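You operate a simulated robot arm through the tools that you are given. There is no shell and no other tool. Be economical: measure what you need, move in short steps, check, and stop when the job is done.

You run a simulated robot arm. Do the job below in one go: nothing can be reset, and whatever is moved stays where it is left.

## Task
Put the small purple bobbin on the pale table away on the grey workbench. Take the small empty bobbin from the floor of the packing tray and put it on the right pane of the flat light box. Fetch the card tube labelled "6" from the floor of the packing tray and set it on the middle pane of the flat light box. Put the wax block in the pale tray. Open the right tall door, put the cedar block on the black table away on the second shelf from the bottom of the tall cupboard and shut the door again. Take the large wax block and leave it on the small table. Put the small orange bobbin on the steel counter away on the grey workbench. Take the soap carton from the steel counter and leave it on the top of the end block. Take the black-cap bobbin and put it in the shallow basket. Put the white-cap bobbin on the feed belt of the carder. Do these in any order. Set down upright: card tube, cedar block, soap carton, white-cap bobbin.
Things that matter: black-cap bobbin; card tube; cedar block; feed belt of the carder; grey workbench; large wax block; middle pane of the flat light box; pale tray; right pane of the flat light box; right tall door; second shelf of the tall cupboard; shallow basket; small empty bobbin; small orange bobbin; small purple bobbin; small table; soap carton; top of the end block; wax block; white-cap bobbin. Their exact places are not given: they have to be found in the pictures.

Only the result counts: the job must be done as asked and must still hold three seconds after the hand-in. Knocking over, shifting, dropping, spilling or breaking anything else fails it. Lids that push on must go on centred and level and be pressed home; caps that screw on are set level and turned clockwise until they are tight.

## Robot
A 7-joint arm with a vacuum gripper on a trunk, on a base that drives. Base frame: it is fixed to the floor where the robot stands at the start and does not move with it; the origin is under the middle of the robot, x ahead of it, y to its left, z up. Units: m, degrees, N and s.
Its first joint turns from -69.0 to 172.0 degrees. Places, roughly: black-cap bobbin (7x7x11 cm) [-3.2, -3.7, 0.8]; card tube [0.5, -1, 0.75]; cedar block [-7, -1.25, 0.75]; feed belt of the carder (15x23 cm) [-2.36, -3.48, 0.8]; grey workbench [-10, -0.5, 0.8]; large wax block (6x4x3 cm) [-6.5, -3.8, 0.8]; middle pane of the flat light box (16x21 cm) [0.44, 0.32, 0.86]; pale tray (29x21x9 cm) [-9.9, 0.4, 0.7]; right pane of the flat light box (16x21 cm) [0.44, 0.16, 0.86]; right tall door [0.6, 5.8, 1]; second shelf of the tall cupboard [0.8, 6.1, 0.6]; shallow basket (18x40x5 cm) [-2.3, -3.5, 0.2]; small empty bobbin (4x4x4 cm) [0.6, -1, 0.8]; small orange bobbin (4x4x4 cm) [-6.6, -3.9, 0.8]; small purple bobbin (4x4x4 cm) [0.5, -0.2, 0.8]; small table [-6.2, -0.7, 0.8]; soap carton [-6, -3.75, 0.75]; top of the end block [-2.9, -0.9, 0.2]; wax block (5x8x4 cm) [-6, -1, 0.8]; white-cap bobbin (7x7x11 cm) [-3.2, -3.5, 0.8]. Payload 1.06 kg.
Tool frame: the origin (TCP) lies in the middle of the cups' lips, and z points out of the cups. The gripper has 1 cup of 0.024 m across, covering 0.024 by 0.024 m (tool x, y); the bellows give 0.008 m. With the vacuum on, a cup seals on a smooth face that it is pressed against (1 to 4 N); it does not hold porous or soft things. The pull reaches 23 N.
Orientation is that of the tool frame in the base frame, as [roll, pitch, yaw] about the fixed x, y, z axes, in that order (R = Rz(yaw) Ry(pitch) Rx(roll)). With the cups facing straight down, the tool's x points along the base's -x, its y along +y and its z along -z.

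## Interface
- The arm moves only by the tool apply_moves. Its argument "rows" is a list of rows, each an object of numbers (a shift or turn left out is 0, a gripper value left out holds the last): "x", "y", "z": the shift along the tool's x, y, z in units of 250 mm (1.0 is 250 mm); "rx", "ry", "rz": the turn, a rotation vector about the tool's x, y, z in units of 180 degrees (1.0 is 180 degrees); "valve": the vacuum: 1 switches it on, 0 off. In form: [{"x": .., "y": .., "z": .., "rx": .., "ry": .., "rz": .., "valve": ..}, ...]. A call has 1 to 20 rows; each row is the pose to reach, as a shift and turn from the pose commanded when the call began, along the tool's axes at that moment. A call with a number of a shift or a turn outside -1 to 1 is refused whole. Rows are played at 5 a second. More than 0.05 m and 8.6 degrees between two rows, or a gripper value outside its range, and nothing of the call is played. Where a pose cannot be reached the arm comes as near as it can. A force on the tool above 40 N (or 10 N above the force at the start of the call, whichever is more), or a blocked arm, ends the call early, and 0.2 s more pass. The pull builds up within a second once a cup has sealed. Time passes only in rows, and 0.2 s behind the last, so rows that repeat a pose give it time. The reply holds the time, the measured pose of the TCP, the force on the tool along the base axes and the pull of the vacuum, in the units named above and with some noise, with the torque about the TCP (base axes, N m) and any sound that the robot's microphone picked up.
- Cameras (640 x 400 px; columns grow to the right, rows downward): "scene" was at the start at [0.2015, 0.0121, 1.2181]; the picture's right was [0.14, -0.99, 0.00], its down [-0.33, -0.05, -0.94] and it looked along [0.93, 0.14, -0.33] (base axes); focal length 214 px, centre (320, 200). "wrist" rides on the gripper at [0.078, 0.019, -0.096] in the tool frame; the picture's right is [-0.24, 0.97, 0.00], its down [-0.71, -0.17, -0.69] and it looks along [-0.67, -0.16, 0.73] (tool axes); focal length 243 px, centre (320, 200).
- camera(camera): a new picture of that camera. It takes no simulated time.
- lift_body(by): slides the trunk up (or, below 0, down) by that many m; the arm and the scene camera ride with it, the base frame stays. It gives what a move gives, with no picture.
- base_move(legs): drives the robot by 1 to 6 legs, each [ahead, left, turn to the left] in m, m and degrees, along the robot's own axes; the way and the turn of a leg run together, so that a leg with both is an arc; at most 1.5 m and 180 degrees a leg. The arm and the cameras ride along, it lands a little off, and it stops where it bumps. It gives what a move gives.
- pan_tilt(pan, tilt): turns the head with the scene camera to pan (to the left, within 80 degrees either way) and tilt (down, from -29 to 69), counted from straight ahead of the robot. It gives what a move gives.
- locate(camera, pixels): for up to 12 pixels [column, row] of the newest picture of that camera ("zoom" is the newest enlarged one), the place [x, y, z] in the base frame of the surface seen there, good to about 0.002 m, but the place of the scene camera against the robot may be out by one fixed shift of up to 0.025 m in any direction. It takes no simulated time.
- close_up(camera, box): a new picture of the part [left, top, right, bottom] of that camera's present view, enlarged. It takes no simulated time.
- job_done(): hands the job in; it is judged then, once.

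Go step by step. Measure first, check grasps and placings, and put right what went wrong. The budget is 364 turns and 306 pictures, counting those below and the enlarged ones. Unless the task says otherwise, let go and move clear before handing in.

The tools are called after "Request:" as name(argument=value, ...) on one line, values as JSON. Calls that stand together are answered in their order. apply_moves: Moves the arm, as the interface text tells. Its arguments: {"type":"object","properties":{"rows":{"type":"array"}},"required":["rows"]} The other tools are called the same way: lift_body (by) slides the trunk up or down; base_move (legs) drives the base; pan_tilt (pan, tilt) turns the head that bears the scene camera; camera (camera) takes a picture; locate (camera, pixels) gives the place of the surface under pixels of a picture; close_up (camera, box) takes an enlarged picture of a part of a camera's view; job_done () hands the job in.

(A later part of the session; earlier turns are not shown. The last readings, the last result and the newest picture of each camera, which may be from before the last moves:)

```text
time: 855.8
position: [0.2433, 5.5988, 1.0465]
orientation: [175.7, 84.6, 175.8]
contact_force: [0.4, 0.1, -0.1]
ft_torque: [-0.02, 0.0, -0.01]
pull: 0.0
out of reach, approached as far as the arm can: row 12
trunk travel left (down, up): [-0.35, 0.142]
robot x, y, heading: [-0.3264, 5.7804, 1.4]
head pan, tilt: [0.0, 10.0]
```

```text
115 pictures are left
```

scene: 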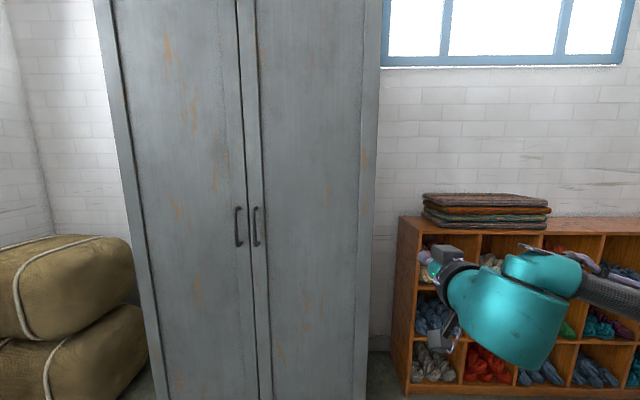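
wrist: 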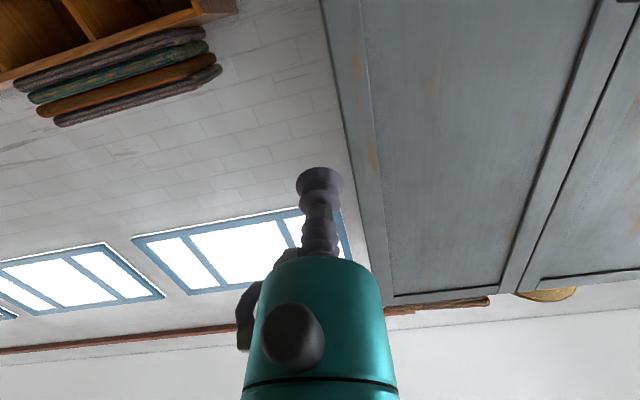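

Request:
locate(camera="scene", pixels=[[125, 290], [60, 240], [40, 300], [140, 350], [20, 380]])

Request:
base_move(legs=[[0, 0.42, -1.4], [0.25, 0, 0]])

Request:
camera(camera="scene")

Request:
camera(camera="wrist")

```text
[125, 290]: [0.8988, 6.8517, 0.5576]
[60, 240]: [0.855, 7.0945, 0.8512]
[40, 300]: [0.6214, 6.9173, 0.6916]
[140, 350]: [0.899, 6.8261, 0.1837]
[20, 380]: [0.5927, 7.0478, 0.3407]
```

```text
time: 861.4
position: [0.4825, 6.0017, 1.0462]
orientation: [176.0, 84.5, 174.9]
contact_force: [0.3, 0.4, -0.3]
ft_torque: [0.0, 0.02, 0.03]
pull: 0.1
trunk travel left (down, up): [-0.35, 0.142]
robot x, y, heading: [-0.0826, 6.2017, -0.0]
head pan, tilt: [0.0, 10.0]
```

```text
114 pictures are left
```

scene: 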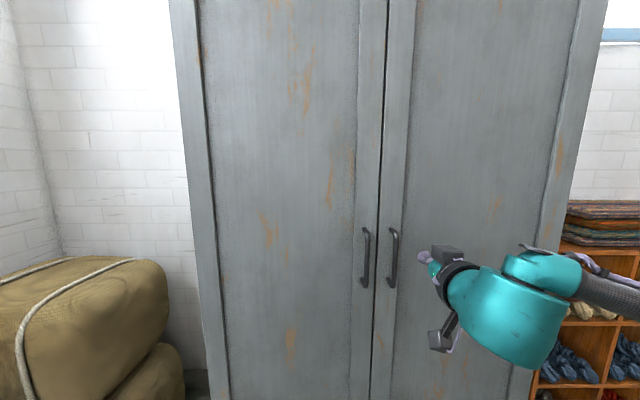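

```text
113 pictures are left
```

wrist: 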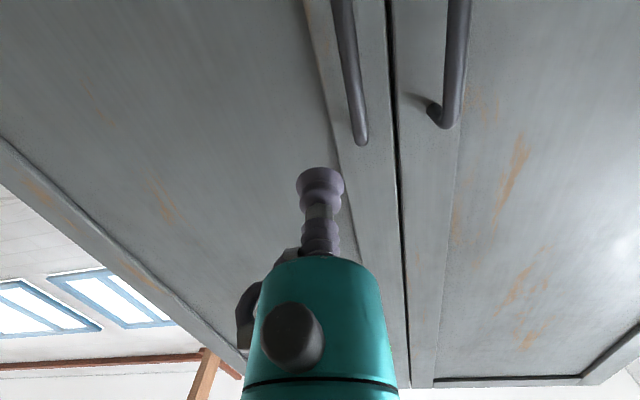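

Request:
locate(camera="wrist", pixels=[[362, 138], [350, 60], [375, 200], [360, 190], [385, 240], [345, 190], [395, 200], [340, 10], [300, 160]])

Request:
locate(camera="scene", pixels=[[392, 232], [392, 285], [395, 310], [388, 200], [405, 200], [420, 200], [560, 200], [383, 300], [397, 258]])

```text
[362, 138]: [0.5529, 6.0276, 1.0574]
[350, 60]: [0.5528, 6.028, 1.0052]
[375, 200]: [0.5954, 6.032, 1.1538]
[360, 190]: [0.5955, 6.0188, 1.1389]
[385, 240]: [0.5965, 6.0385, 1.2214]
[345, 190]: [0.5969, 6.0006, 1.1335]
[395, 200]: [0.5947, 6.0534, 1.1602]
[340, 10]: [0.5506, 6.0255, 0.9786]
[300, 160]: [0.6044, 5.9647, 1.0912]
```

```text
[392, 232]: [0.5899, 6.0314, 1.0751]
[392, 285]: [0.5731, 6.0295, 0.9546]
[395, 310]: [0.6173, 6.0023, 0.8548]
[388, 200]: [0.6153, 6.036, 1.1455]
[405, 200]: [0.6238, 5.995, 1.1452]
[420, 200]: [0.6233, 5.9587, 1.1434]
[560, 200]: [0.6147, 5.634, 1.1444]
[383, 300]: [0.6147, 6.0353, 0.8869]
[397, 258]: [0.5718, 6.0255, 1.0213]
```

Stile face is at x 0.5955, flat below the handle (z < 0.95). I lower the trunk so the cup meets the stile at z about 0.88, y 6.022.

Request:
lift_body(by=-0.155)

Request:
apply_moves(rows=[{"y": 0.08}, {"y": 0.08, "z": 0.12, "valve": 1}, {"y": 0.08, "z": 0.26}, {"y": 0.08, "z": 0.38}, {"y": 0.08, "z": 0.43}, {"y": 0.08, "z": 0.46}, {"y": 0.08, "z": 0.475}, {"y": 0.08, "z": 0.475}, {"y": 0.08, "z": 0.475}])

```text
time: 863.2
position: [0.4832, 6.0021, 0.8912]
orientation: [175.8, 84.6, 174.6]
contact_force: [-0.8, 0.2, -0.3]
ft_torque: [-0.01, 0.03, -0.02]
pull: 0.1
trunk travel left (down, up): [-0.195, 0.297]
robot x, y, heading: [-0.0806, 6.2009, -0.0]
head pan, tilt: [0.0, 10.0]
```

```text
time: 865.2
position: [0.6023, 6.0179, 0.881]
orientation: [176.1, 84.5, 174.8]
contact_force: [-0.5, -0.9, 0.2]
ft_torque: [-0.01, 0.03, 0.01]
pull: 0.1
trunk travel left (down, up): [-0.195, 0.297]
robot x, y, heading: [-0.0814, 6.1986, -0.3]
head pan, tilt: [0.0, 10.0]
```

Request:
apply_moves(rows=[{"z": 0.012}, {"z": 0.024}, {"z": 0.024}, {"z": 0.024}])

Request:
camera(camera="wrist")

```text
time: 866.2
position: [0.6073, 6.0179, 0.8781]
orientation: [176.0, 84.3, 174.6]
contact_force: [-15.6, -4.1, -12.5]
ft_torque: [0.01, -0.33, 0.17]
pull: 23.2
trunk travel left (down, up): [-0.195, 0.297]
robot x, y, heading: [-0.0851, 6.2001, -0.6]
head pan, tilt: [0.0, 10.0]
```

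```text
112 pictures are left
```

wrist: 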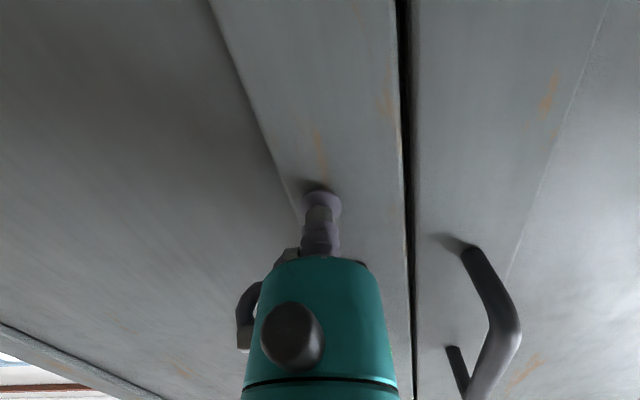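

Sealed on the stile. I pull the door by circling the base about the hinge in 5° steps.

Request:
base_move(legs=[[-0.047, -0.061, 5], [-0.047, -0.061, 5]])

Request:
camera(camera="scene")

```text
time: 868.2
position: [0.5433, 6.0095, 0.8814]
orientation: [176.1, 84.5, -175.4]
contact_force: [-1.5, 2.5, 3.5]
ft_torque: [0.08, -0.05, -0.04]
pull: 22.8
trunk travel left (down, up): [-0.195, 0.297]
robot x, y, heading: [-0.166, 6.0708, 9.8]
head pan, tilt: [0.0, 10.0]
```

```text
111 pictures are left
```

scene: 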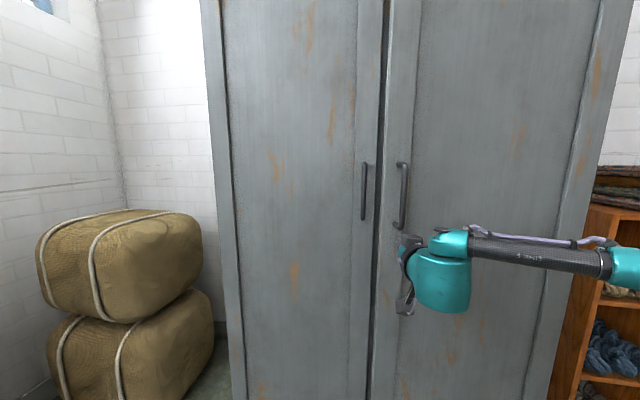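

Request:
base_move(legs=[[-0.047, -0.061, 5], [-0.047, -0.061, 5], [-0.047, -0.061, 5]])

Request:
base_move(legs=[[-0.047, -0.061, 5], [-0.047, -0.061, 5]])

Request:
camera(camera="scene")

```text
time: 871.0
position: [0.4559, 5.9746, 0.8815]
orientation: [176.2, 84.7, -160.6]
contact_force: [-1.9, 2.3, 0.9]
ft_torque: [0.05, -0.03, -0.18]
pull: 22.5
trunk travel left (down, up): [-0.195, 0.297]
robot x, y, heading: [-0.2491, 5.8515, 24.7]
head pan, tilt: [0.0, 10.0]
```

```text
time: 873.1
position: [0.4062, 5.9396, 0.8815]
orientation: [176.2, 84.5, -150.6]
contact_force: [-1.2, 1.6, 1.2]
ft_torque: [0.03, -0.04, -0.2]
pull: 23.2
trunk travel left (down, up): [-0.195, 0.297]
robot x, y, heading: [-0.2685, 5.6995, 34.5]
head pan, tilt: [0.0, 10.0]
```

```text
110 pictures are left
```

scene: 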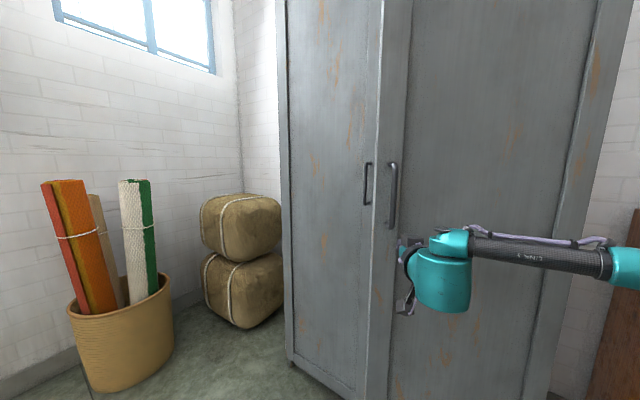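

Request:
base_move(legs=[[-0.047, -0.061, 5], [-0.047, -0.061, 5]])

Request:
apply_moves(rows=[{"z": 0, "valve": 0}, {"z": 0}, {"z": 0}, {"z": 0}, {"z": -0.1}, {"z": -0.25}, {"z": -0.4}])

Request:
camera(camera="scene")

```text
time: 875.1
position: [0.3595, 5.8976, 0.8808]
orientation: [176.3, 84.5, -140.9]
contact_force: [-1.8, 1.8, 1.3]
ft_torque: [0.07, -0.02, -0.16]
pull: 23.3
trunk travel left (down, up): [-0.195, 0.297]
robot x, y, heading: [-0.2633, 5.5427, 44.7]
head pan, tilt: [0.0, 10.0]
```

```text
time: 876.7
position: [0.2859, 5.8295, 0.8912]
orientation: [176.3, 84.7, -140.7]
contact_force: [0.5, -0.4, -0.1]
ft_torque: [0.02, -0.02, 0.01]
pull: 0.1
trunk travel left (down, up): [-0.195, 0.297]
robot x, y, heading: [-0.2608, 5.5425, 44.3]
head pan, tilt: [0.0, 10.0]
```

```text
109 pictures are left
```

scene: 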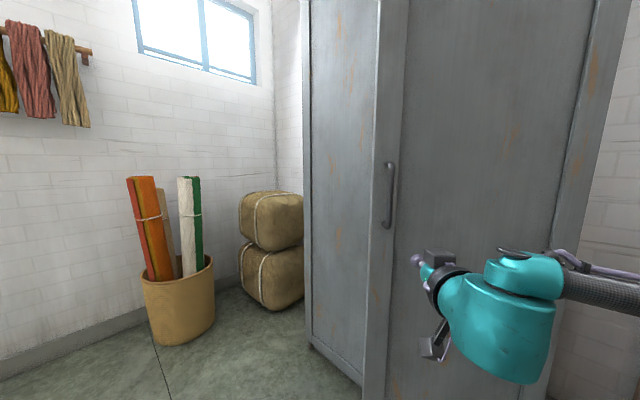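

The door stands 45° open. To open further without hitting the loom foot, I'll re-attach nearer the hinge and continue the arc.

Request:
base_move(legs=[[0, -0.14, 0.5]])

Request:
camera(camera="wrist")

Request:
camera(camera="scene")

```text
time: 877.7
position: [0.3008, 5.8183, 0.8916]
orientation: [178.1, 84.5, -139.3]
contact_force: [1.1, 0.0, -0.9]
ft_torque: [0.01, -0.01, 0.02]
pull: 0.1
trunk travel left (down, up): [-0.195, 0.297]
robot x, y, heading: [-0.2536, 5.5308, 44.3]
head pan, tilt: [0.0, 10.0]
stopped in leg 1: the robot was blocked; the commanded pose is now the measured one
```

```text
108 pictures are left
```

wrist: 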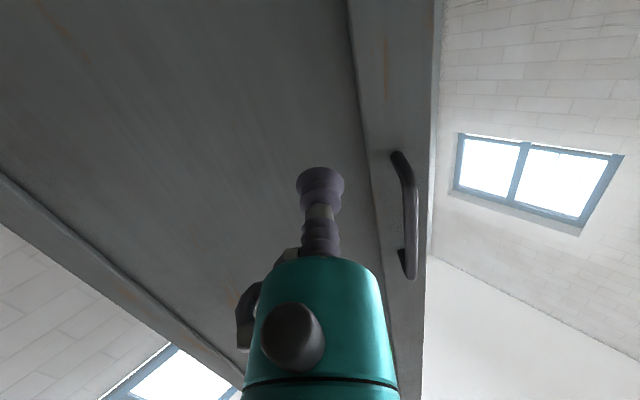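

```text
107 pictures are left
```

scene: 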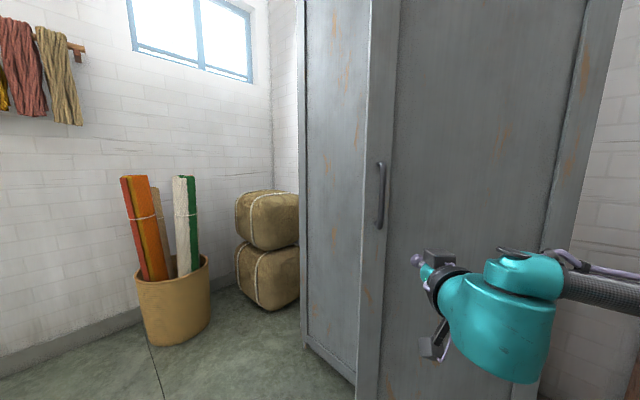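

The move right was blocked. I look to the right to see what touches.

Request:
pan_tilt(pan=-60, tilt=25)

Request:
camera(camera="scene")

Request:
locate(camera="scene", pixels=[[200, 200], [250, 230], [300, 250], [350, 260], [150, 180], [420, 300]])

Request:
pan_tilt(pan=-80, tilt=60)

Request:
camera(camera="scene")

```text
time: 879.0
position: [0.2989, 5.82, 0.8903]
orientation: [179.1, 84.4, -138.4]
contact_force: [0.3, 0.2, 0.1]
ft_torque: [-0.01, 0.02, 0.02]
pull: 0.0
trunk travel left (down, up): [-0.195, 0.297]
robot x, y, heading: [-0.2522, 5.5329, 44.4]
head pan, tilt: [-60.0, 25.0]
```

```text
106 pictures are left
```

scene: 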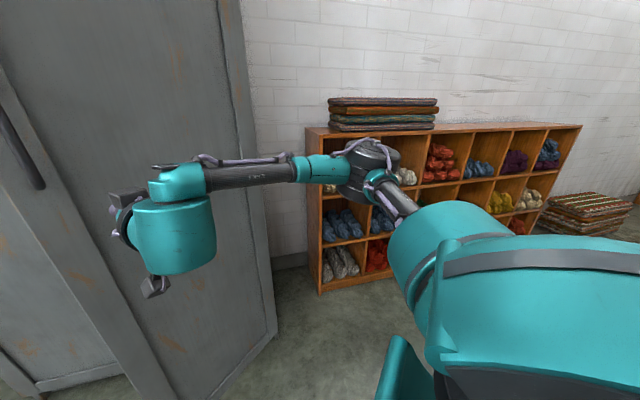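

```text
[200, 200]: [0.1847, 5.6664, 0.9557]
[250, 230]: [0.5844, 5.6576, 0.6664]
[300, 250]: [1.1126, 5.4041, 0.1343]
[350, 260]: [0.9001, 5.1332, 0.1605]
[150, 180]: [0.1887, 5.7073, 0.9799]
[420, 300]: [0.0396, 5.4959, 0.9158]
```

```text
time: 880.0
position: [0.2999, 5.8212, 0.8904]
orientation: [179.2, 84.5, -138.2]
contact_force: [-0.5, -0.2, 0.3]
ft_torque: [0.01, -0.02, 0.0]
pull: 0.0
trunk travel left (down, up): [-0.195, 0.297]
robot x, y, heading: [-0.2469, 5.5319, 44.1]
head pan, tilt: [-80.0, 60.0]
```

```text
105 pictures are left
```

scene: 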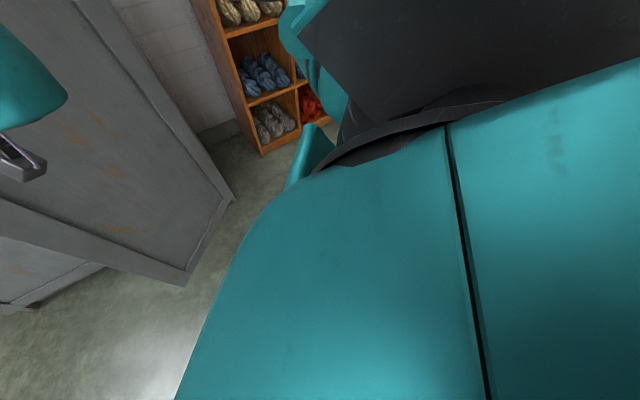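

Request:
pan_tilt(pan=-60, tilt=25)

Request:
camera(camera="scene")

Request:
locate(camera="scene", pixels=[[365, 165], [345, 175], [320, 168], [270, 172], [240, 176], [400, 205], [390, 175], [258, 150], [240, 60]])

```text
time: 881.0
position: [0.2999, 5.8201, 0.8897]
orientation: [179.1, 84.5, -138.3]
contact_force: [0.2, -0.1, -0.1]
ft_torque: [-0.04, 0.0, -0.02]
pull: 0.2
trunk travel left (down, up): [-0.195, 0.297]
robot x, y, heading: [-0.2457, 5.5315, 44.2]
head pan, tilt: [-60.0, 25.0]
```

```text
104 pictures are left
```

scene: 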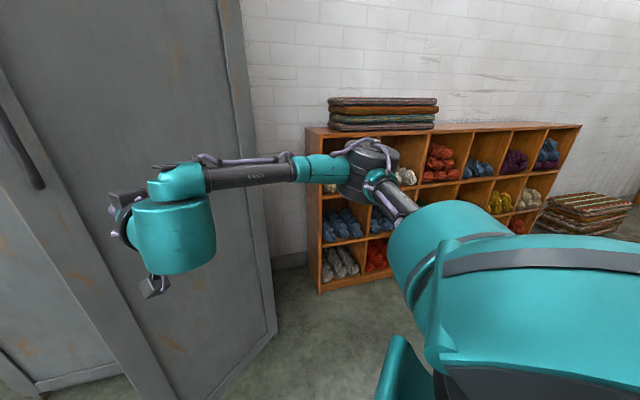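

```text
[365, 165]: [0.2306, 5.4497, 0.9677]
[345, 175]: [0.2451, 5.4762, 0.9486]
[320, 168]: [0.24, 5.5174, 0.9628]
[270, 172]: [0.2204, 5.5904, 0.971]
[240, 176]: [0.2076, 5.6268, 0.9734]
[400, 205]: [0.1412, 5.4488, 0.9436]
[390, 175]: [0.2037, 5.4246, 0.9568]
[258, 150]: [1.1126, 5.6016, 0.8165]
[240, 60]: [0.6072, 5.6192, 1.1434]
```

The base corner met the loom foot. I pull the tool back slightly, go ahead 6 cm and then right.

Request:
apply_moves(rows=[{"z": -0.1}])

Request:
base_move(legs=[[0.07, 0, 0], [0, -0.11, 0]])

Request:
camera(camera="wrist")

```text
time: 881.4
position: [0.2815, 5.803, 0.8916]
orientation: [179.2, 84.4, -138.3]
contact_force: [-0.2, 0.2, 0.0]
ft_torque: [0.0, 0.0, 0.0]
pull: 0.1
trunk travel left (down, up): [-0.195, 0.297]
robot x, y, heading: [-0.2482, 5.5343, 44.2]
head pan, tilt: [-60.0, 25.0]
```

```text
time: 883.7
position: [0.4112, 5.7647, 0.8926]
orientation: [176.2, 84.6, -141.3]
contact_force: [-0.4, 0.0, -0.3]
ft_torque: [-0.01, 0.0, 0.01]
pull: 0.1
trunk travel left (down, up): [-0.195, 0.297]
robot x, y, heading: [-0.1225, 5.5014, 44.3]
head pan, tilt: [-60.0, 25.0]
```

```text
103 pictures are left
```

wrist: 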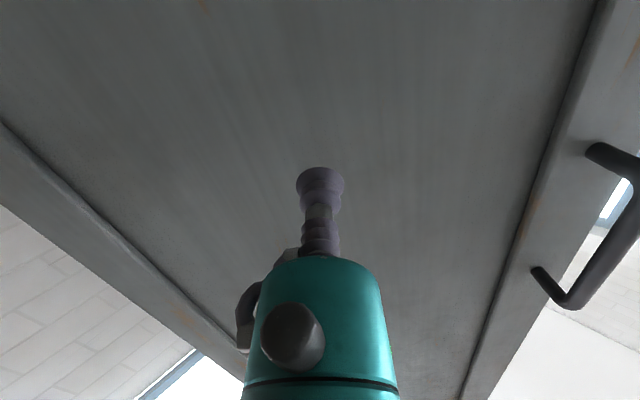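

Request:
apply_moves(rows=[{"z": 0.1, "valve": 1}, {"z": 0.18}, {"z": 0.22}, {"z": 0.25}, {"z": 0.27}, {"z": 0.27}])

```text
time: 885.1
position: [0.4621, 5.8118, 0.885]
orientation: [176.1, 84.7, -141.3]
contact_force: [-1.4, -0.3, 0.0]
ft_torque: [0.21, -0.05, -0.21]
pull: 23.1
trunk travel left (down, up): [-0.195, 0.297]
robot x, y, heading: [-0.121, 5.5025, 44.1]
head pan, tilt: [-60.0, 25.0]
```

Sealed on the panel. Now I swing the door further with the arm alone, rotating the tool along with it about the hinge.

Request:
apply_moves(rows=[{"rx": -0.0278, "z": -0.0743, "y": -0.003}, {"rx": -0.0556, "z": -0.148, "y": -0.013}, {"rx": -0.0833, "z": -0.2205, "y": -0.029}, {"rx": -0.1111, "z": -0.2914, "y": -0.051}])

Request:
camera(camera="scene")

```text
time: 886.1
position: [0.4143, 5.7511, 0.892]
orientation: [157.0, 84.5, -140.5]
contact_force: [-5.6, 1.8, -6.6]
ft_torque: [0.13, -0.01, -0.24]
pull: 22.8
trunk travel left (down, up): [-0.195, 0.297]
robot x, y, heading: [-0.1198, 5.5007, 44.1]
head pan, tilt: [-60.0, 25.0]
```

```text
102 pictures are left
```

scene: 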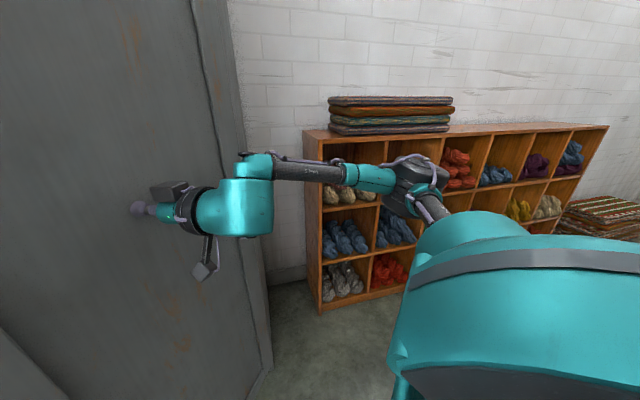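

Request:
apply_moves(rows=[{"rx": -0.0278, "z": -0.0743, "y": -0.003}, {"rx": -0.0556, "z": -0.148, "y": -0.013}, {"rx": -0.0833, "z": -0.2205, "y": -0.029}, {"rx": -0.1111, "z": -0.2914, "y": -0.051}])

Request:
camera(camera="scene")

```text
time: 887.1
position: [0.3973, 5.7083, 0.888]
orientation: [146.1, 84.8, -137.9]
contact_force: [2.0, -0.3, 8.8]
ft_torque: [-0.07, -0.03, -0.18]
pull: 23.0
out of reach, approached as far as the arm can: row 3, 4
trunk travel left (down, up): [-0.195, 0.297]
robot x, y, heading: [-0.1226, 5.5011, 44.0]
head pan, tilt: [-60.0, 25.0]
```

```text
101 pictures are left
```

scene: 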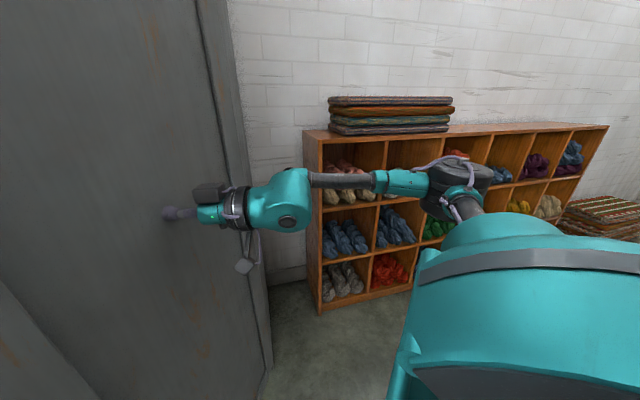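

The door is at about 75°. I release here and go to the corridor south of it to pull it further from there.

Request:
apply_moves(rows=[{"valve": 0}, {"z": 0}, {"z": 0}, {"z": 0}, {"z": -0.1}, {"z": -0.25}, {"z": -0.4}])

Request:
base_move(legs=[[-0.07, -0.072, 0], [0.13, -0.155, 0], [-0.25, -0.34, 0], [0, 0, 35]])

Request:
pan_tilt(pan=0, tilt=10)

Request:
camera(camera="scene")

```text
time: 888.7
position: [0.3714, 5.6102, 0.8919]
orientation: [146.4, 84.7, -137.1]
contact_force: [-0.3, 0.2, -0.2]
ft_torque: [0.05, -0.02, -0.05]
pull: 0.1
out of reach, approached as far as the arm can: row 5
trunk travel left (down, up): [-0.195, 0.297]
robot x, y, heading: [-0.1222, 5.5024, 44.0]
head pan, tilt: [-60.0, 25.0]
```

```text
time: 890.0
position: [0.3733, 5.5652, 0.8914]
orientation: [146.3, 84.6, -137.6]
contact_force: [-0.7, -0.1, 0.5]
ft_torque: [-0.02, 0.0, -0.03]
pull: 0.0
trunk travel left (down, up): [-0.195, 0.297]
robot x, y, heading: [-0.1209, 5.4574, 44.3]
head pan, tilt: [-60.0, 25.0]
stopped in leg 1: the robot was blocked; the commanded pose is now the measured one
```

```text
time: 891.3
position: [0.3731, 5.5649, 0.893]
orientation: [146.3, 84.6, -137.5]
contact_force: [-0.2, 0.1, 1.2]
ft_torque: [-0.04, 0.03, -0.02]
pull: 0.1
trunk travel left (down, up): [-0.195, 0.297]
robot x, y, heading: [-0.1197, 5.4597, 43.9]
head pan, tilt: [0.0, 10.0]
```

```text
100 pictures are left
```

scene: 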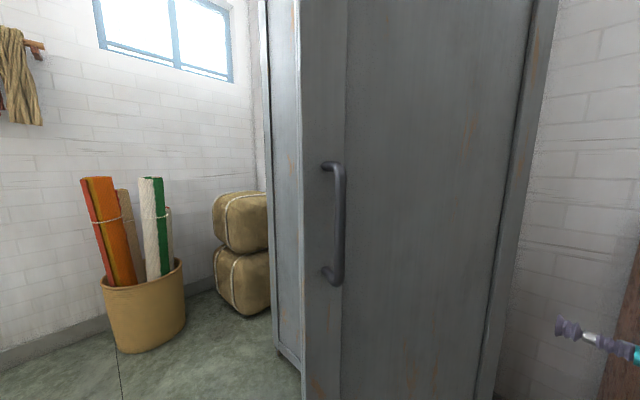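

The base rear is longer than I thought. I turn to heading 0 (side to the loom foot), go east, then south, then face north.

Request:
base_move(legs=[[0.02, 0, 0], [0, 0, -44], [0.2, 0, 0], [0, -0.5, 0]])

Request:
camera(camera="scene")

```text
time: 899.8
position: [0.5147, 4.7007, 0.8909]
orientation: [146.3, 84.6, 177.8]
contact_force: [-0.7, -0.5, -0.1]
ft_torque: [0.01, -0.04, 0.0]
pull: 0.1
trunk travel left (down, up): [-0.195, 0.297]
robot x, y, heading: [0.0879, 4.9666, -0.7]
head pan, tilt: [0.0, 10.0]
```

```text
99 pictures are left
```

scene: 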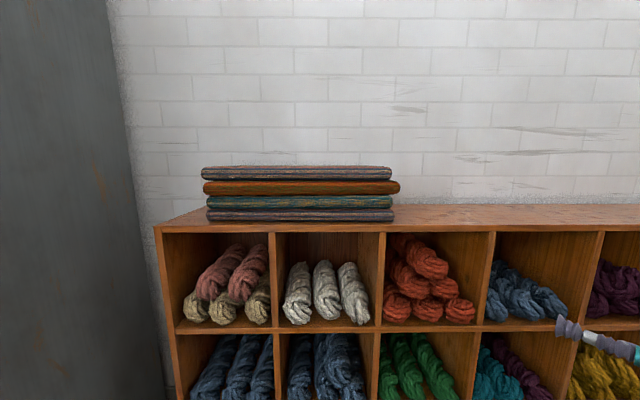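

Request:
base_move(legs=[[0, 0, 75]])

Request:
camera(camera="scene")

Request:
camera(camera="wrist")

```text
time: 903.5
position: [0.4529, 5.3176, 0.8924]
orientation: [146.2, 84.7, -106.5]
contact_force: [-0.2, -0.5, 0.4]
ft_torque: [0.03, -0.01, 0.0]
pull: 0.0
trunk travel left (down, up): [-0.195, 0.297]
robot x, y, heading: [0.0848, 4.9658, 74.8]
head pan, tilt: [0.0, 10.0]
```

```text
98 pictures are left
```

scene: 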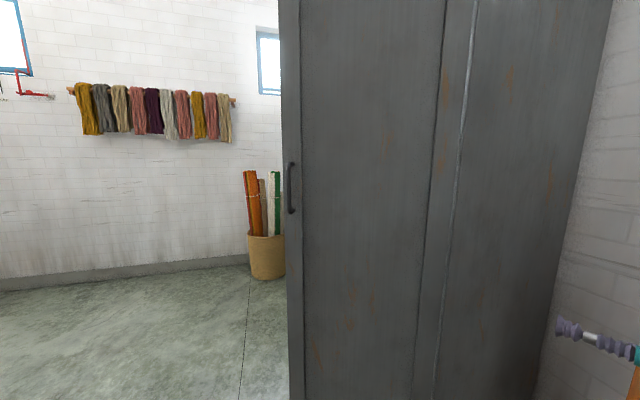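

```text
97 pictures are left
```

wrist: 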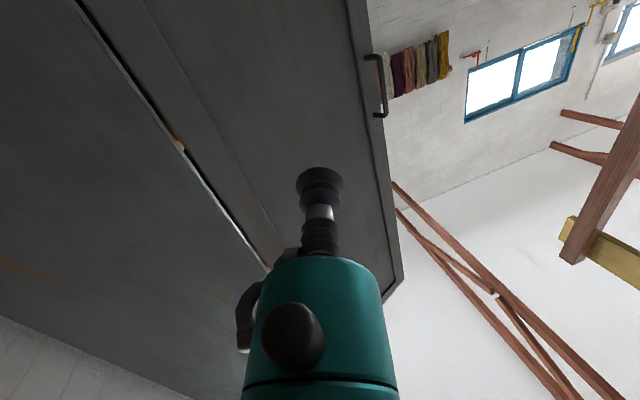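

Request:
locate(camera="scene", pixels=[[320, 250], [400, 250], [430, 250], [295, 150], [290, 200], [380, 300], [460, 250], [480, 250]])

Request:
apply_moves(rows=[{"rx": 0.042}, {"rx": 0.083}, {"rx": 0.125}, {"rx": 0.1667}])

```text
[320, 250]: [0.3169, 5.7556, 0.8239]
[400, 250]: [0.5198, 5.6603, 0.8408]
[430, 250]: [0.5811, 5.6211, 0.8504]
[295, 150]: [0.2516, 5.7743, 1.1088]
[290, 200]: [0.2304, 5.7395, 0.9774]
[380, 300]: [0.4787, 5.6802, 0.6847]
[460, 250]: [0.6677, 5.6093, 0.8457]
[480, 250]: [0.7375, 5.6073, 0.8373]
```

```text
time: 904.5
position: [0.4823, 5.3341, 0.9018]
orientation: [176.2, 84.6, -106.7]
contact_force: [1.1, -1.2, 0.5]
ft_torque: [-0.02, 0.03, -0.01]
pull: 0.0
out of reach, approached as far as the arm can: row 1, 2, 3, 4
trunk travel left (down, up): [-0.195, 0.297]
robot x, y, heading: [0.0915, 4.9671, 74.7]
head pan, tilt: [0.0, 10.0]
```

The door is now about 65° open. I turn to match its normal and re-attach close to the hinge, which keeps the base clear of the loom foot.

Request:
base_move(legs=[[0, 0, -11]])

Request:
camera(camera="wrist")

```text
time: 905.6
position: [0.5455, 5.2503, 0.9018]
orientation: [176.2, 84.7, -117.6]
contact_force: [-0.4, -1.7, -0.6]
ft_torque: [-0.01, -0.01, -0.01]
pull: 0.2
trunk travel left (down, up): [-0.195, 0.297]
robot x, y, heading: [0.088, 4.9662, 64.1]
head pan, tilt: [0.0, 10.0]
```

```text
96 pictures are left
```

wrist: 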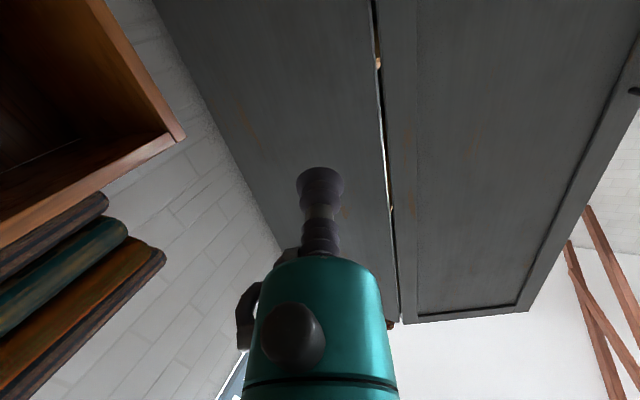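

Request:
locate(camera="wrist", pixels=[[387, 170], [400, 170], [440, 170], [500, 170], [560, 170], [410, 100], [600, 130], [360, 170], [300, 120]])

```text
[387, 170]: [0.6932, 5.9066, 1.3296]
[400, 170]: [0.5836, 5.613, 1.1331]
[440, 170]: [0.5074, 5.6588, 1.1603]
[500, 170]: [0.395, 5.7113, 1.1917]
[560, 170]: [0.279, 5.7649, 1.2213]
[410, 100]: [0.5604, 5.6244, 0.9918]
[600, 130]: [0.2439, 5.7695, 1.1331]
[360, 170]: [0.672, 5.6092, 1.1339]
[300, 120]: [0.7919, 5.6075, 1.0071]
```

Request:
base_move(legs=[[0.25, 0, 0], [0, 0.255, 0], [0.06, 0, 0]])

Request:
camera(camera="wrist")

```text
time: 910.4
position: [0.451, 5.6423, 0.9021]
orientation: [176.2, 84.6, -117.6]
contact_force: [0.8, -0.3, 0.8]
ft_torque: [0.01, -0.02, 0.0]
pull: 0.1
trunk travel left (down, up): [-0.195, 0.297]
robot x, y, heading: [-0.0038, 5.3615, 64.3]
head pan, tilt: [0.0, 10.0]
```

```text
95 pictures are left
```

wrist: 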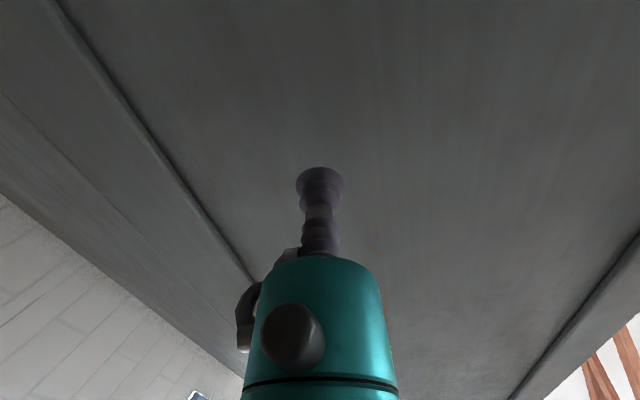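

Request:
apply_moves(rows=[{"z": 0.08, "valve": 1}, {"z": 0.14}, {"z": 0.17}, {"z": 0.2}, {"z": 0.22}, {"z": 0.22}])

```text
time: 911.8
position: [0.4724, 5.6927, 0.8972]
orientation: [176.3, 84.6, -117.4]
contact_force: [-2.4, 0.6, -1.8]
ft_torque: [0.15, 0.02, -0.22]
pull: 22.8
trunk travel left (down, up): [-0.195, 0.297]
robot x, y, heading: [-0.0061, 5.3618, 64.2]
head pan, tilt: [0.0, 10.0]
```

Request:
apply_moves(rows=[{"rx": -0.0278, "z": -0.0516, "y": -0.0023}, {"rx": -0.0556, "z": -0.1028, "y": -0.009}, {"rx": -0.0833, "z": -0.1532, "y": -0.0202}, {"rx": -0.1111, "z": -0.2025, "y": -0.0357}, {"rx": -0.1389, "z": -0.2502, "y": -0.0555}, {"rx": -0.1667, "z": -0.296, "y": -0.0793}])

Request:
camera(camera="scene")

```text
time: 913.2
position: [0.4597, 5.6151, 0.9046]
orientation: [146.2, 84.7, -117.3]
contact_force: [-3.6, -3.2, 8.8]
ft_torque: [0.05, -0.13, -0.17]
pull: 22.6
trunk travel left (down, up): [-0.195, 0.297]
robot x, y, heading: [-0.008, 5.3601, 64.0]
head pan, tilt: [0.0, 10.0]
```

```text
94 pictures are left
```

scene: 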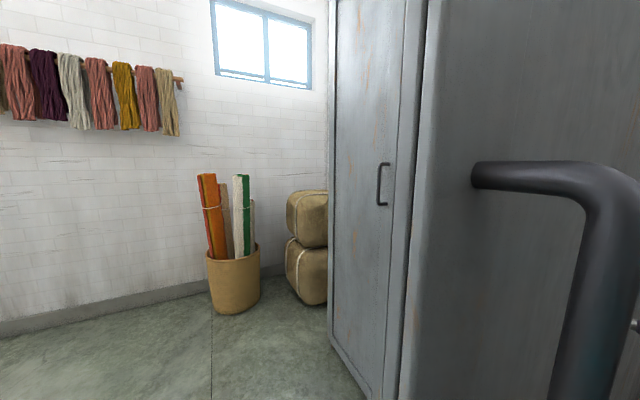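

The door is now at about 93°. I release, retract, realign the tool and leave the same way.

Request:
apply_moves(rows=[{"valve": 0}, {"z": 0}, {"z": 0}, {"z": 0}, {"z": -0.1}, {"z": -0.25}, {"z": -0.25, "rx": 0.042}, {"z": -0.25, "rx": 0.083}, {"z": -0.25, "rx": 0.125}, {"z": -0.25, "rx": 0.1667}])

Request:
base_move(legs=[[-0.05, -0.05, 0], [0, -0.2, 0]])

Request:
camera(camera="scene")

```text
time: 915.4
position: [0.4662, 5.5539, 0.9061]
orientation: [176.1, 84.5, -117.4]
contact_force: [-0.8, 0.4, 0.0]
ft_torque: [0.02, 0.0, -0.01]
pull: 0.1
trunk travel left (down, up): [-0.195, 0.297]
robot x, y, heading: [-0.008, 5.3614, 64.0]
head pan, tilt: [0.0, 10.0]
```

```text
time: 918.5
position: [0.6699, 5.403, 0.908]
orientation: [176.0, 84.5, -117.6]
contact_force: [-1.3, 0.3, -0.8]
ft_torque: [0.03, -0.01, -0.01]
pull: 0.1
trunk travel left (down, up): [-0.195, 0.297]
robot x, y, heading: [0.196, 5.2088, 64.3]
head pan, tilt: [0.0, 10.0]
```

```text
93 pictures are left
```

scene: 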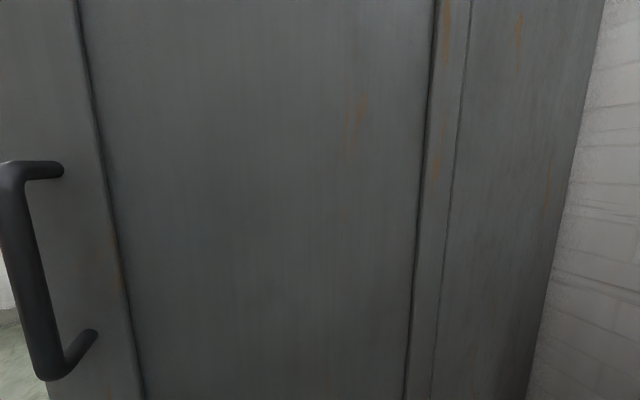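

Request:
locate(camera="scene", pixels=[[130, 200], [200, 200], [400, 200], [430, 200], [70, 100], [50, 60], [480, 200], [90, 300]])

```text
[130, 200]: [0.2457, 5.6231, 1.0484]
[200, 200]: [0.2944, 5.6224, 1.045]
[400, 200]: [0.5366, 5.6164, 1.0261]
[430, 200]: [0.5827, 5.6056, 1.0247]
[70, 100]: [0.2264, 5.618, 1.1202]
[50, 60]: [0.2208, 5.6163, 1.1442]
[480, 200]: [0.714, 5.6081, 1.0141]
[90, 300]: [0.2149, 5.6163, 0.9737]
```

The door stands at about 88°. For a wider passage past the loom foot on my return I'll push it back to about 60–65° with the tool.

Request:
apply_moves(rows=[{"z": -0.1, "y": 0.1}, {"z": -0.12, "y": 0.25}, {"z": -0.12, "y": 0.4}, {"z": -0.12, "y": 0.55}])

Request:
base_move(legs=[[-0.05, 0, 0], [0, 0, 20]])

```text
time: 919.5
position: [0.6698, 5.4009, 0.9084]
orientation: [176.0, 84.7, -117.6]
contact_force: [0.4, -0.7, -0.2]
ft_torque: [0.0, -0.01, -0.01]
pull: 0.0
out of reach, approached as far as the arm can: row 1, 2, 3, 4
trunk travel left (down, up): [-0.195, 0.297]
robot x, y, heading: [0.1963, 5.2092, 64.2]
head pan, tilt: [0.0, 10.0]
```

```text
time: 921.5
position: [0.5554, 5.5058, 0.9079]
orientation: [175.9, 84.6, -97.7]
contact_force: [0.1, -1.0, -1.0]
ft_torque: [-0.02, 0.0, -0.02]
pull: 0.1
trunk travel left (down, up): [-0.195, 0.297]
robot x, y, heading: [0.1718, 5.1636, 83.9]
head pan, tilt: [0.0, 10.0]
```

Request:
base_move(legs=[[0, 0.11, 0], [0.1, 0, 0], [0.08, 0, 0]])

Request:
camera(camera="scene")

Request:
locate(camera="scene", pixels=[[330, 250], [400, 250], [300, 200], [430, 200], [360, 150]])

```text
time: 924.3
position: [0.4598, 5.6332, 0.9054]
orientation: [175.4, 84.2, -98.7]
contact_force: [-0.2, -0.2, -0.2]
ft_torque: [0.0, 0.01, -0.02]
pull: 0.0
trunk travel left (down, up): [-0.195, 0.297]
robot x, y, heading: [0.0771, 5.2937, 83.9]
head pan, tilt: [0.0, 10.0]
stopped in leg 3: the force on the tool passed its limit at 71 N (the readings are from after the stop); the commanded pose is now the measured one
```

```text
92 pictures are left
```

scene: 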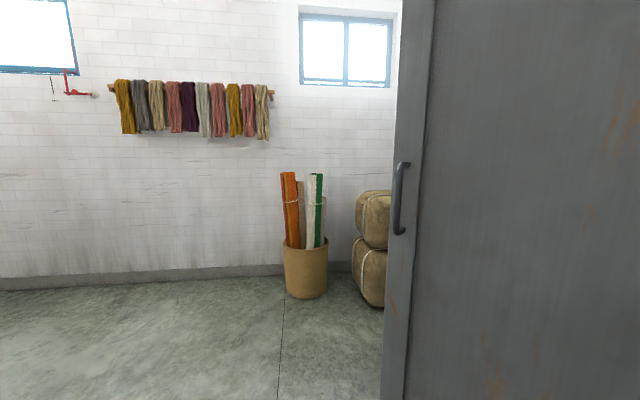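

```text
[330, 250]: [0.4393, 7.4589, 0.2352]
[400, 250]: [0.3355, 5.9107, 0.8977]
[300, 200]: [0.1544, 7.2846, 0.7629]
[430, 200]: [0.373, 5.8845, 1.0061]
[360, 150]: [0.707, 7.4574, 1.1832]
```

The push swung the door to about 41°. I'll pull it again from the west position to about 65°.

Request:
base_move(legs=[[-0.05, 0, 0], [0, 0, -40], [0.035, 0, 0], [0, 0.3, 0]])

Request:
camera(camera="wrist")

Request:
locate(camera="wrist", pixels=[[320, 120], [400, 120], [450, 120], [250, 120], [320, 60]])

```text
time: 930.4
position: [0.3986, 5.5082, 0.9065]
orientation: [175.6, 84.1, -137.5]
contact_force: [0.0, 0.8, -1.0]
ft_torque: [0.03, 0.0, 0.01]
pull: 0.1
trunk travel left (down, up): [-0.195, 0.297]
robot x, y, heading: [-0.1147, 5.4817, 44.5]
head pan, tilt: [0.0, 10.0]
```

```text
91 pictures are left
```

wrist: 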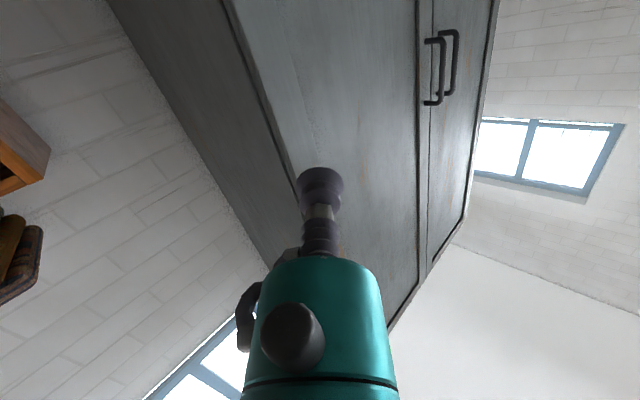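

```text
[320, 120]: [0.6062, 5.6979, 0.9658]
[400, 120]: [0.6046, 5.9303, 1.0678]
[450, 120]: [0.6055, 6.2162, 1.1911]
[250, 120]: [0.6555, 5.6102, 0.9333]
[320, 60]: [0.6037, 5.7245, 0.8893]
```

The door swung fully shut. I'll repeat the opening from the front (no pushing back this time): return to the front, re-attach on the stile.

Request:
base_move(legs=[[0.09, 0.36, 0], [0.25, 0.28, 0], [0, 0, -44.5]])

Request:
apply_moves(rows=[{"y": 0.14, "z": 0.1}, {"y": 0.28, "z": 0.2}, {"y": 0.42, "z": 0.3}, {"y": 0.56, "z": 0.4}])

Request:
camera(camera="wrist")

Request:
camera(camera="scene")

```text
time: 938.8
position: [0.0593, 5.8452, 0.9056]
orientation: [175.5, 84.2, 178.5]
contact_force: [-0.2, -0.4, -0.3]
ft_torque: [-0.01, -0.01, 0.02]
pull: 0.0
trunk travel left (down, up): [-0.195, 0.297]
robot x, y, heading: [-0.3245, 6.1812, 0.9]
head pan, tilt: [0.0, 10.0]
```

```text
time: 939.8
position: [0.1448, 5.9162, 0.9053]
orientation: [175.6, 84.1, 178.5]
contact_force: [0.8, 0.6, 0.3]
ft_torque: [-0.02, 0.0, -0.01]
pull: 0.0
out of reach, approached as far as the arm can: row 1, 2, 3, 4
trunk travel left (down, up): [-0.195, 0.297]
robot x, y, heading: [-0.3274, 6.1804, 0.8]
head pan, tilt: [0.0, 10.0]
```

```text
90 pictures are left
```

wrist: 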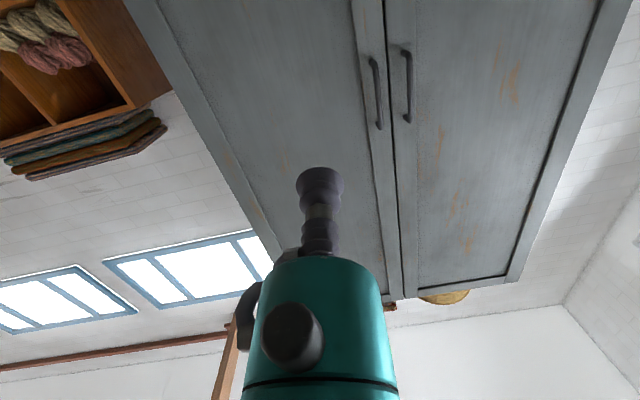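

```text
89 pictures are left
```

scene: 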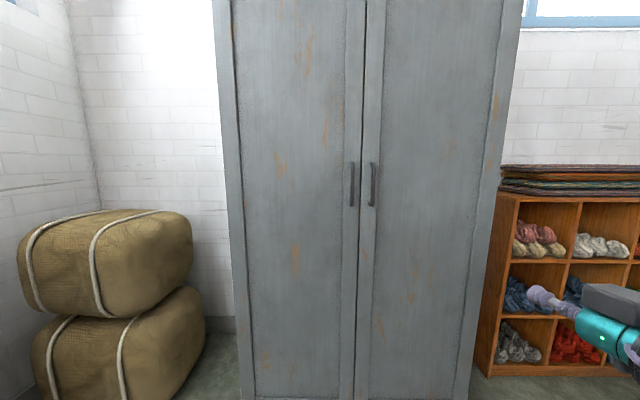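

Request:
base_move(legs=[[0, 0.1, -0.8], [0.38, 0, 0]])

Request:
camera(camera="wrist")

Request:
locate(camera="wrist", pixels=[[320, 130], [350, 130], [380, 130], [400, 130], [300, 130], [320, 60]])

```text
time: 943.4
position: [0.5195, 6.0051, 0.9055]
orientation: [175.5, 84.1, 177.4]
contact_force: [-0.7, -0.3, 0.4]
ft_torque: [0.04, 0.01, 0.0]
pull: 0.0
trunk travel left (down, up): [-0.195, 0.297]
robot x, y, heading: [0.0577, 6.2791, -0.5]
head pan, tilt: [0.0, 10.0]
```

```text
88 pictures are left
```

wrist: 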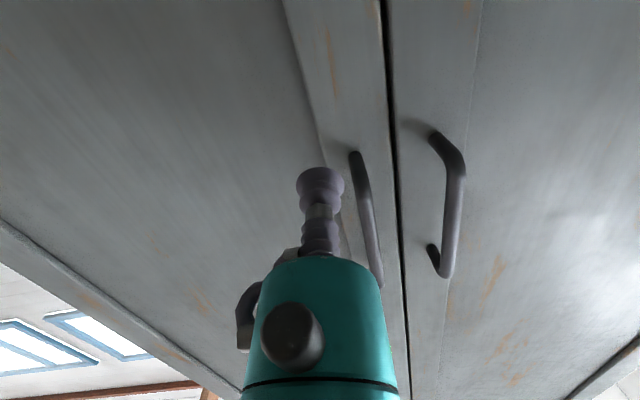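

```text
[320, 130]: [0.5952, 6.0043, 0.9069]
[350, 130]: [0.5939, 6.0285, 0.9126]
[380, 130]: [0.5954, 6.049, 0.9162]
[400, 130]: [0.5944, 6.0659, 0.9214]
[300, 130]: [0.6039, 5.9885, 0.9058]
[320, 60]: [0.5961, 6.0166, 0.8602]
```

Request:
lift_body(by=-0.025)

Request:
base_move(legs=[[0.03, 0.02, 0]])

Request:
apply_moves(rows=[{"z": 0.08, "valve": 1}, {"z": 0.16}, {"z": 0.2}, {"z": 0.24}, {"z": 0.26}, {"z": 0.26}])

```text
time: 944.1
position: [0.5248, 6.0032, 0.8741]
orientation: [175.8, 82.9, 177.8]
contact_force: [-0.7, -0.1, -0.2]
ft_torque: [-0.01, 0.04, -0.03]
pull: 0.1
trunk travel left (down, up): [-0.17, 0.322]
robot x, y, heading: [0.0557, 6.2822, -0.5]
head pan, tilt: [0.0, 10.0]
```

```text
time: 944.9
position: [0.5544, 6.0241, 0.874]
orientation: [175.9, 83.0, 177.7]
contact_force: [0.0, -0.1, -0.5]
ft_torque: [-0.02, 0.01, 0.02]
pull: 0.1
trunk travel left (down, up): [-0.17, 0.322]
robot x, y, heading: [0.0865, 6.3015, -0.7]
head pan, tilt: [0.0, 10.0]
```

```text
time: 946.1
position: [0.614, 6.0275, 0.8647]
orientation: [175.1, 82.5, 177.2]
contact_force: [-16.1, -1.4, 1.1]
ft_torque: [0.15, -0.28, -0.13]
pull: 23.4
trunk travel left (down, up): [-0.17, 0.322]
robot x, y, heading: [0.0857, 6.2994, -0.2]
head pan, tilt: [0.0, 10.0]
stopped in row 5: the force on the tool passed its limit at 42 N (the readings are from after the stop); the commanded pose is now the measured one
```

Sealed again. Circle about the hinge to about 55°.

Request:
base_move(legs=[[-0.0588, -0.0456, 5], [-0.0588, -0.0456, 5], [-0.0588, -0.0456, 5], [-0.0588, -0.0456, 5]])

Request:
base_move(legs=[[-0.0588, -0.0456, 5], [-0.0588, -0.0456, 5], [-0.0588, -0.0456, 5], [-0.0588, -0.0456, 5]])

```text
time: 949.2
position: [0.476, 6.0017, 0.8627]
orientation: [175.4, 82.4, -162.8]
contact_force: [-0.9, 4.1, 0.9]
ft_torque: [0.09, -0.04, -0.09]
pull: 22.7
trunk travel left (down, up): [-0.17, 0.322]
robot x, y, heading: [-0.1159, 6.0812, 19.4]
head pan, tilt: [0.0, 10.0]
```

```text
time: 952.4
position: [0.3511, 5.9361, 0.8633]
orientation: [175.2, 82.5, -143.0]
contact_force: [1.7, -0.8, 1.2]
ft_torque: [0.1, 0.04, -0.06]
pull: 23.0
trunk travel left (down, up): [-0.17, 0.322]
robot x, y, heading: [-0.2268, 5.811, 39.4]
head pan, tilt: [0.0, 10.0]
```

Request:
base_move(legs=[[-0.0588, -0.0456, 5], [-0.0588, -0.0456, 5], [-0.0588, -0.0456, 5]])

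Request:
apply_moves(rows=[{"rx": -0.0222, "z": -0.1116, "y": -0.004}, {"rx": -0.0444, "z": -0.2227, "y": -0.0156}, {"rx": -0.0667, "z": -0.3326, "y": -0.035}])

Request:
camera(camera="scene")

```text
time: 954.8
position: [0.2746, 5.8633, 0.8626]
orientation: [175.1, 82.4, -128.2]
contact_force: [2.2, -0.8, -4.9]
ft_torque: [0.11, 0.04, 0.01]
pull: 23.2
trunk travel left (down, up): [-0.17, 0.322]
robot x, y, heading: [-0.2533, 5.5927, 54.4]
head pan, tilt: [0.0, 10.0]
```

```text
time: 955.6
position: [0.237, 5.7895, 0.8732]
orientation: [163.5, 82.4, -127.8]
contact_force: [-4.1, 1.0, -7.8]
ft_torque: [0.09, 0.02, -0.26]
pull: 23.0
trunk travel left (down, up): [-0.17, 0.322]
robot x, y, heading: [-0.2519, 5.5834, 54.3]
head pan, tilt: [0.0, 10.0]
```

```text
87 pictures are left
```

scene: 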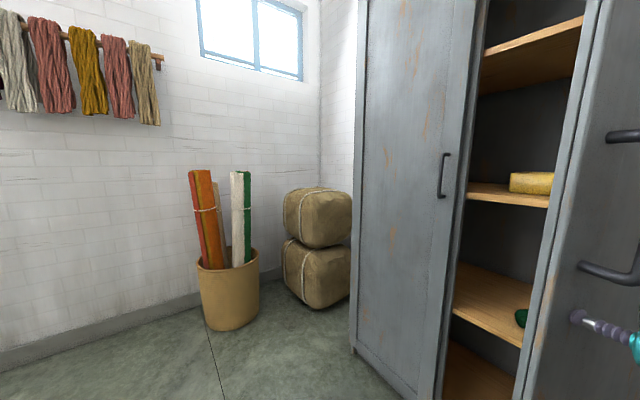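

Request:
locate(camera="scene", pixels=[[480, 300], [500, 192], [470, 380], [520, 45], [520, 318], [530, 183], [490, 200], [470, 310], [540, 190]])

Request:
close_up(camera="scene", box=[430, 0, 600, 400])

```text
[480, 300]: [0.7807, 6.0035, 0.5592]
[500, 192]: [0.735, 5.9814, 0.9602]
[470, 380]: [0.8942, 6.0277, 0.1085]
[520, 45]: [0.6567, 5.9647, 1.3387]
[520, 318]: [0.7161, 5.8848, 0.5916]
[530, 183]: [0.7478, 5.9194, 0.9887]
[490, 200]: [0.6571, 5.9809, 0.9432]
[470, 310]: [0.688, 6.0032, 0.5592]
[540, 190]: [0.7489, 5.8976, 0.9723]
```

```text
1.00 times, centred on (515, 200) of scene (not enlarged: the box is as wide or as high as the picture)
```

zoom: 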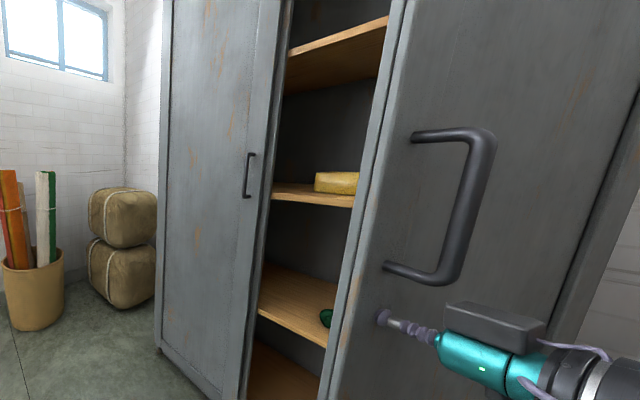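

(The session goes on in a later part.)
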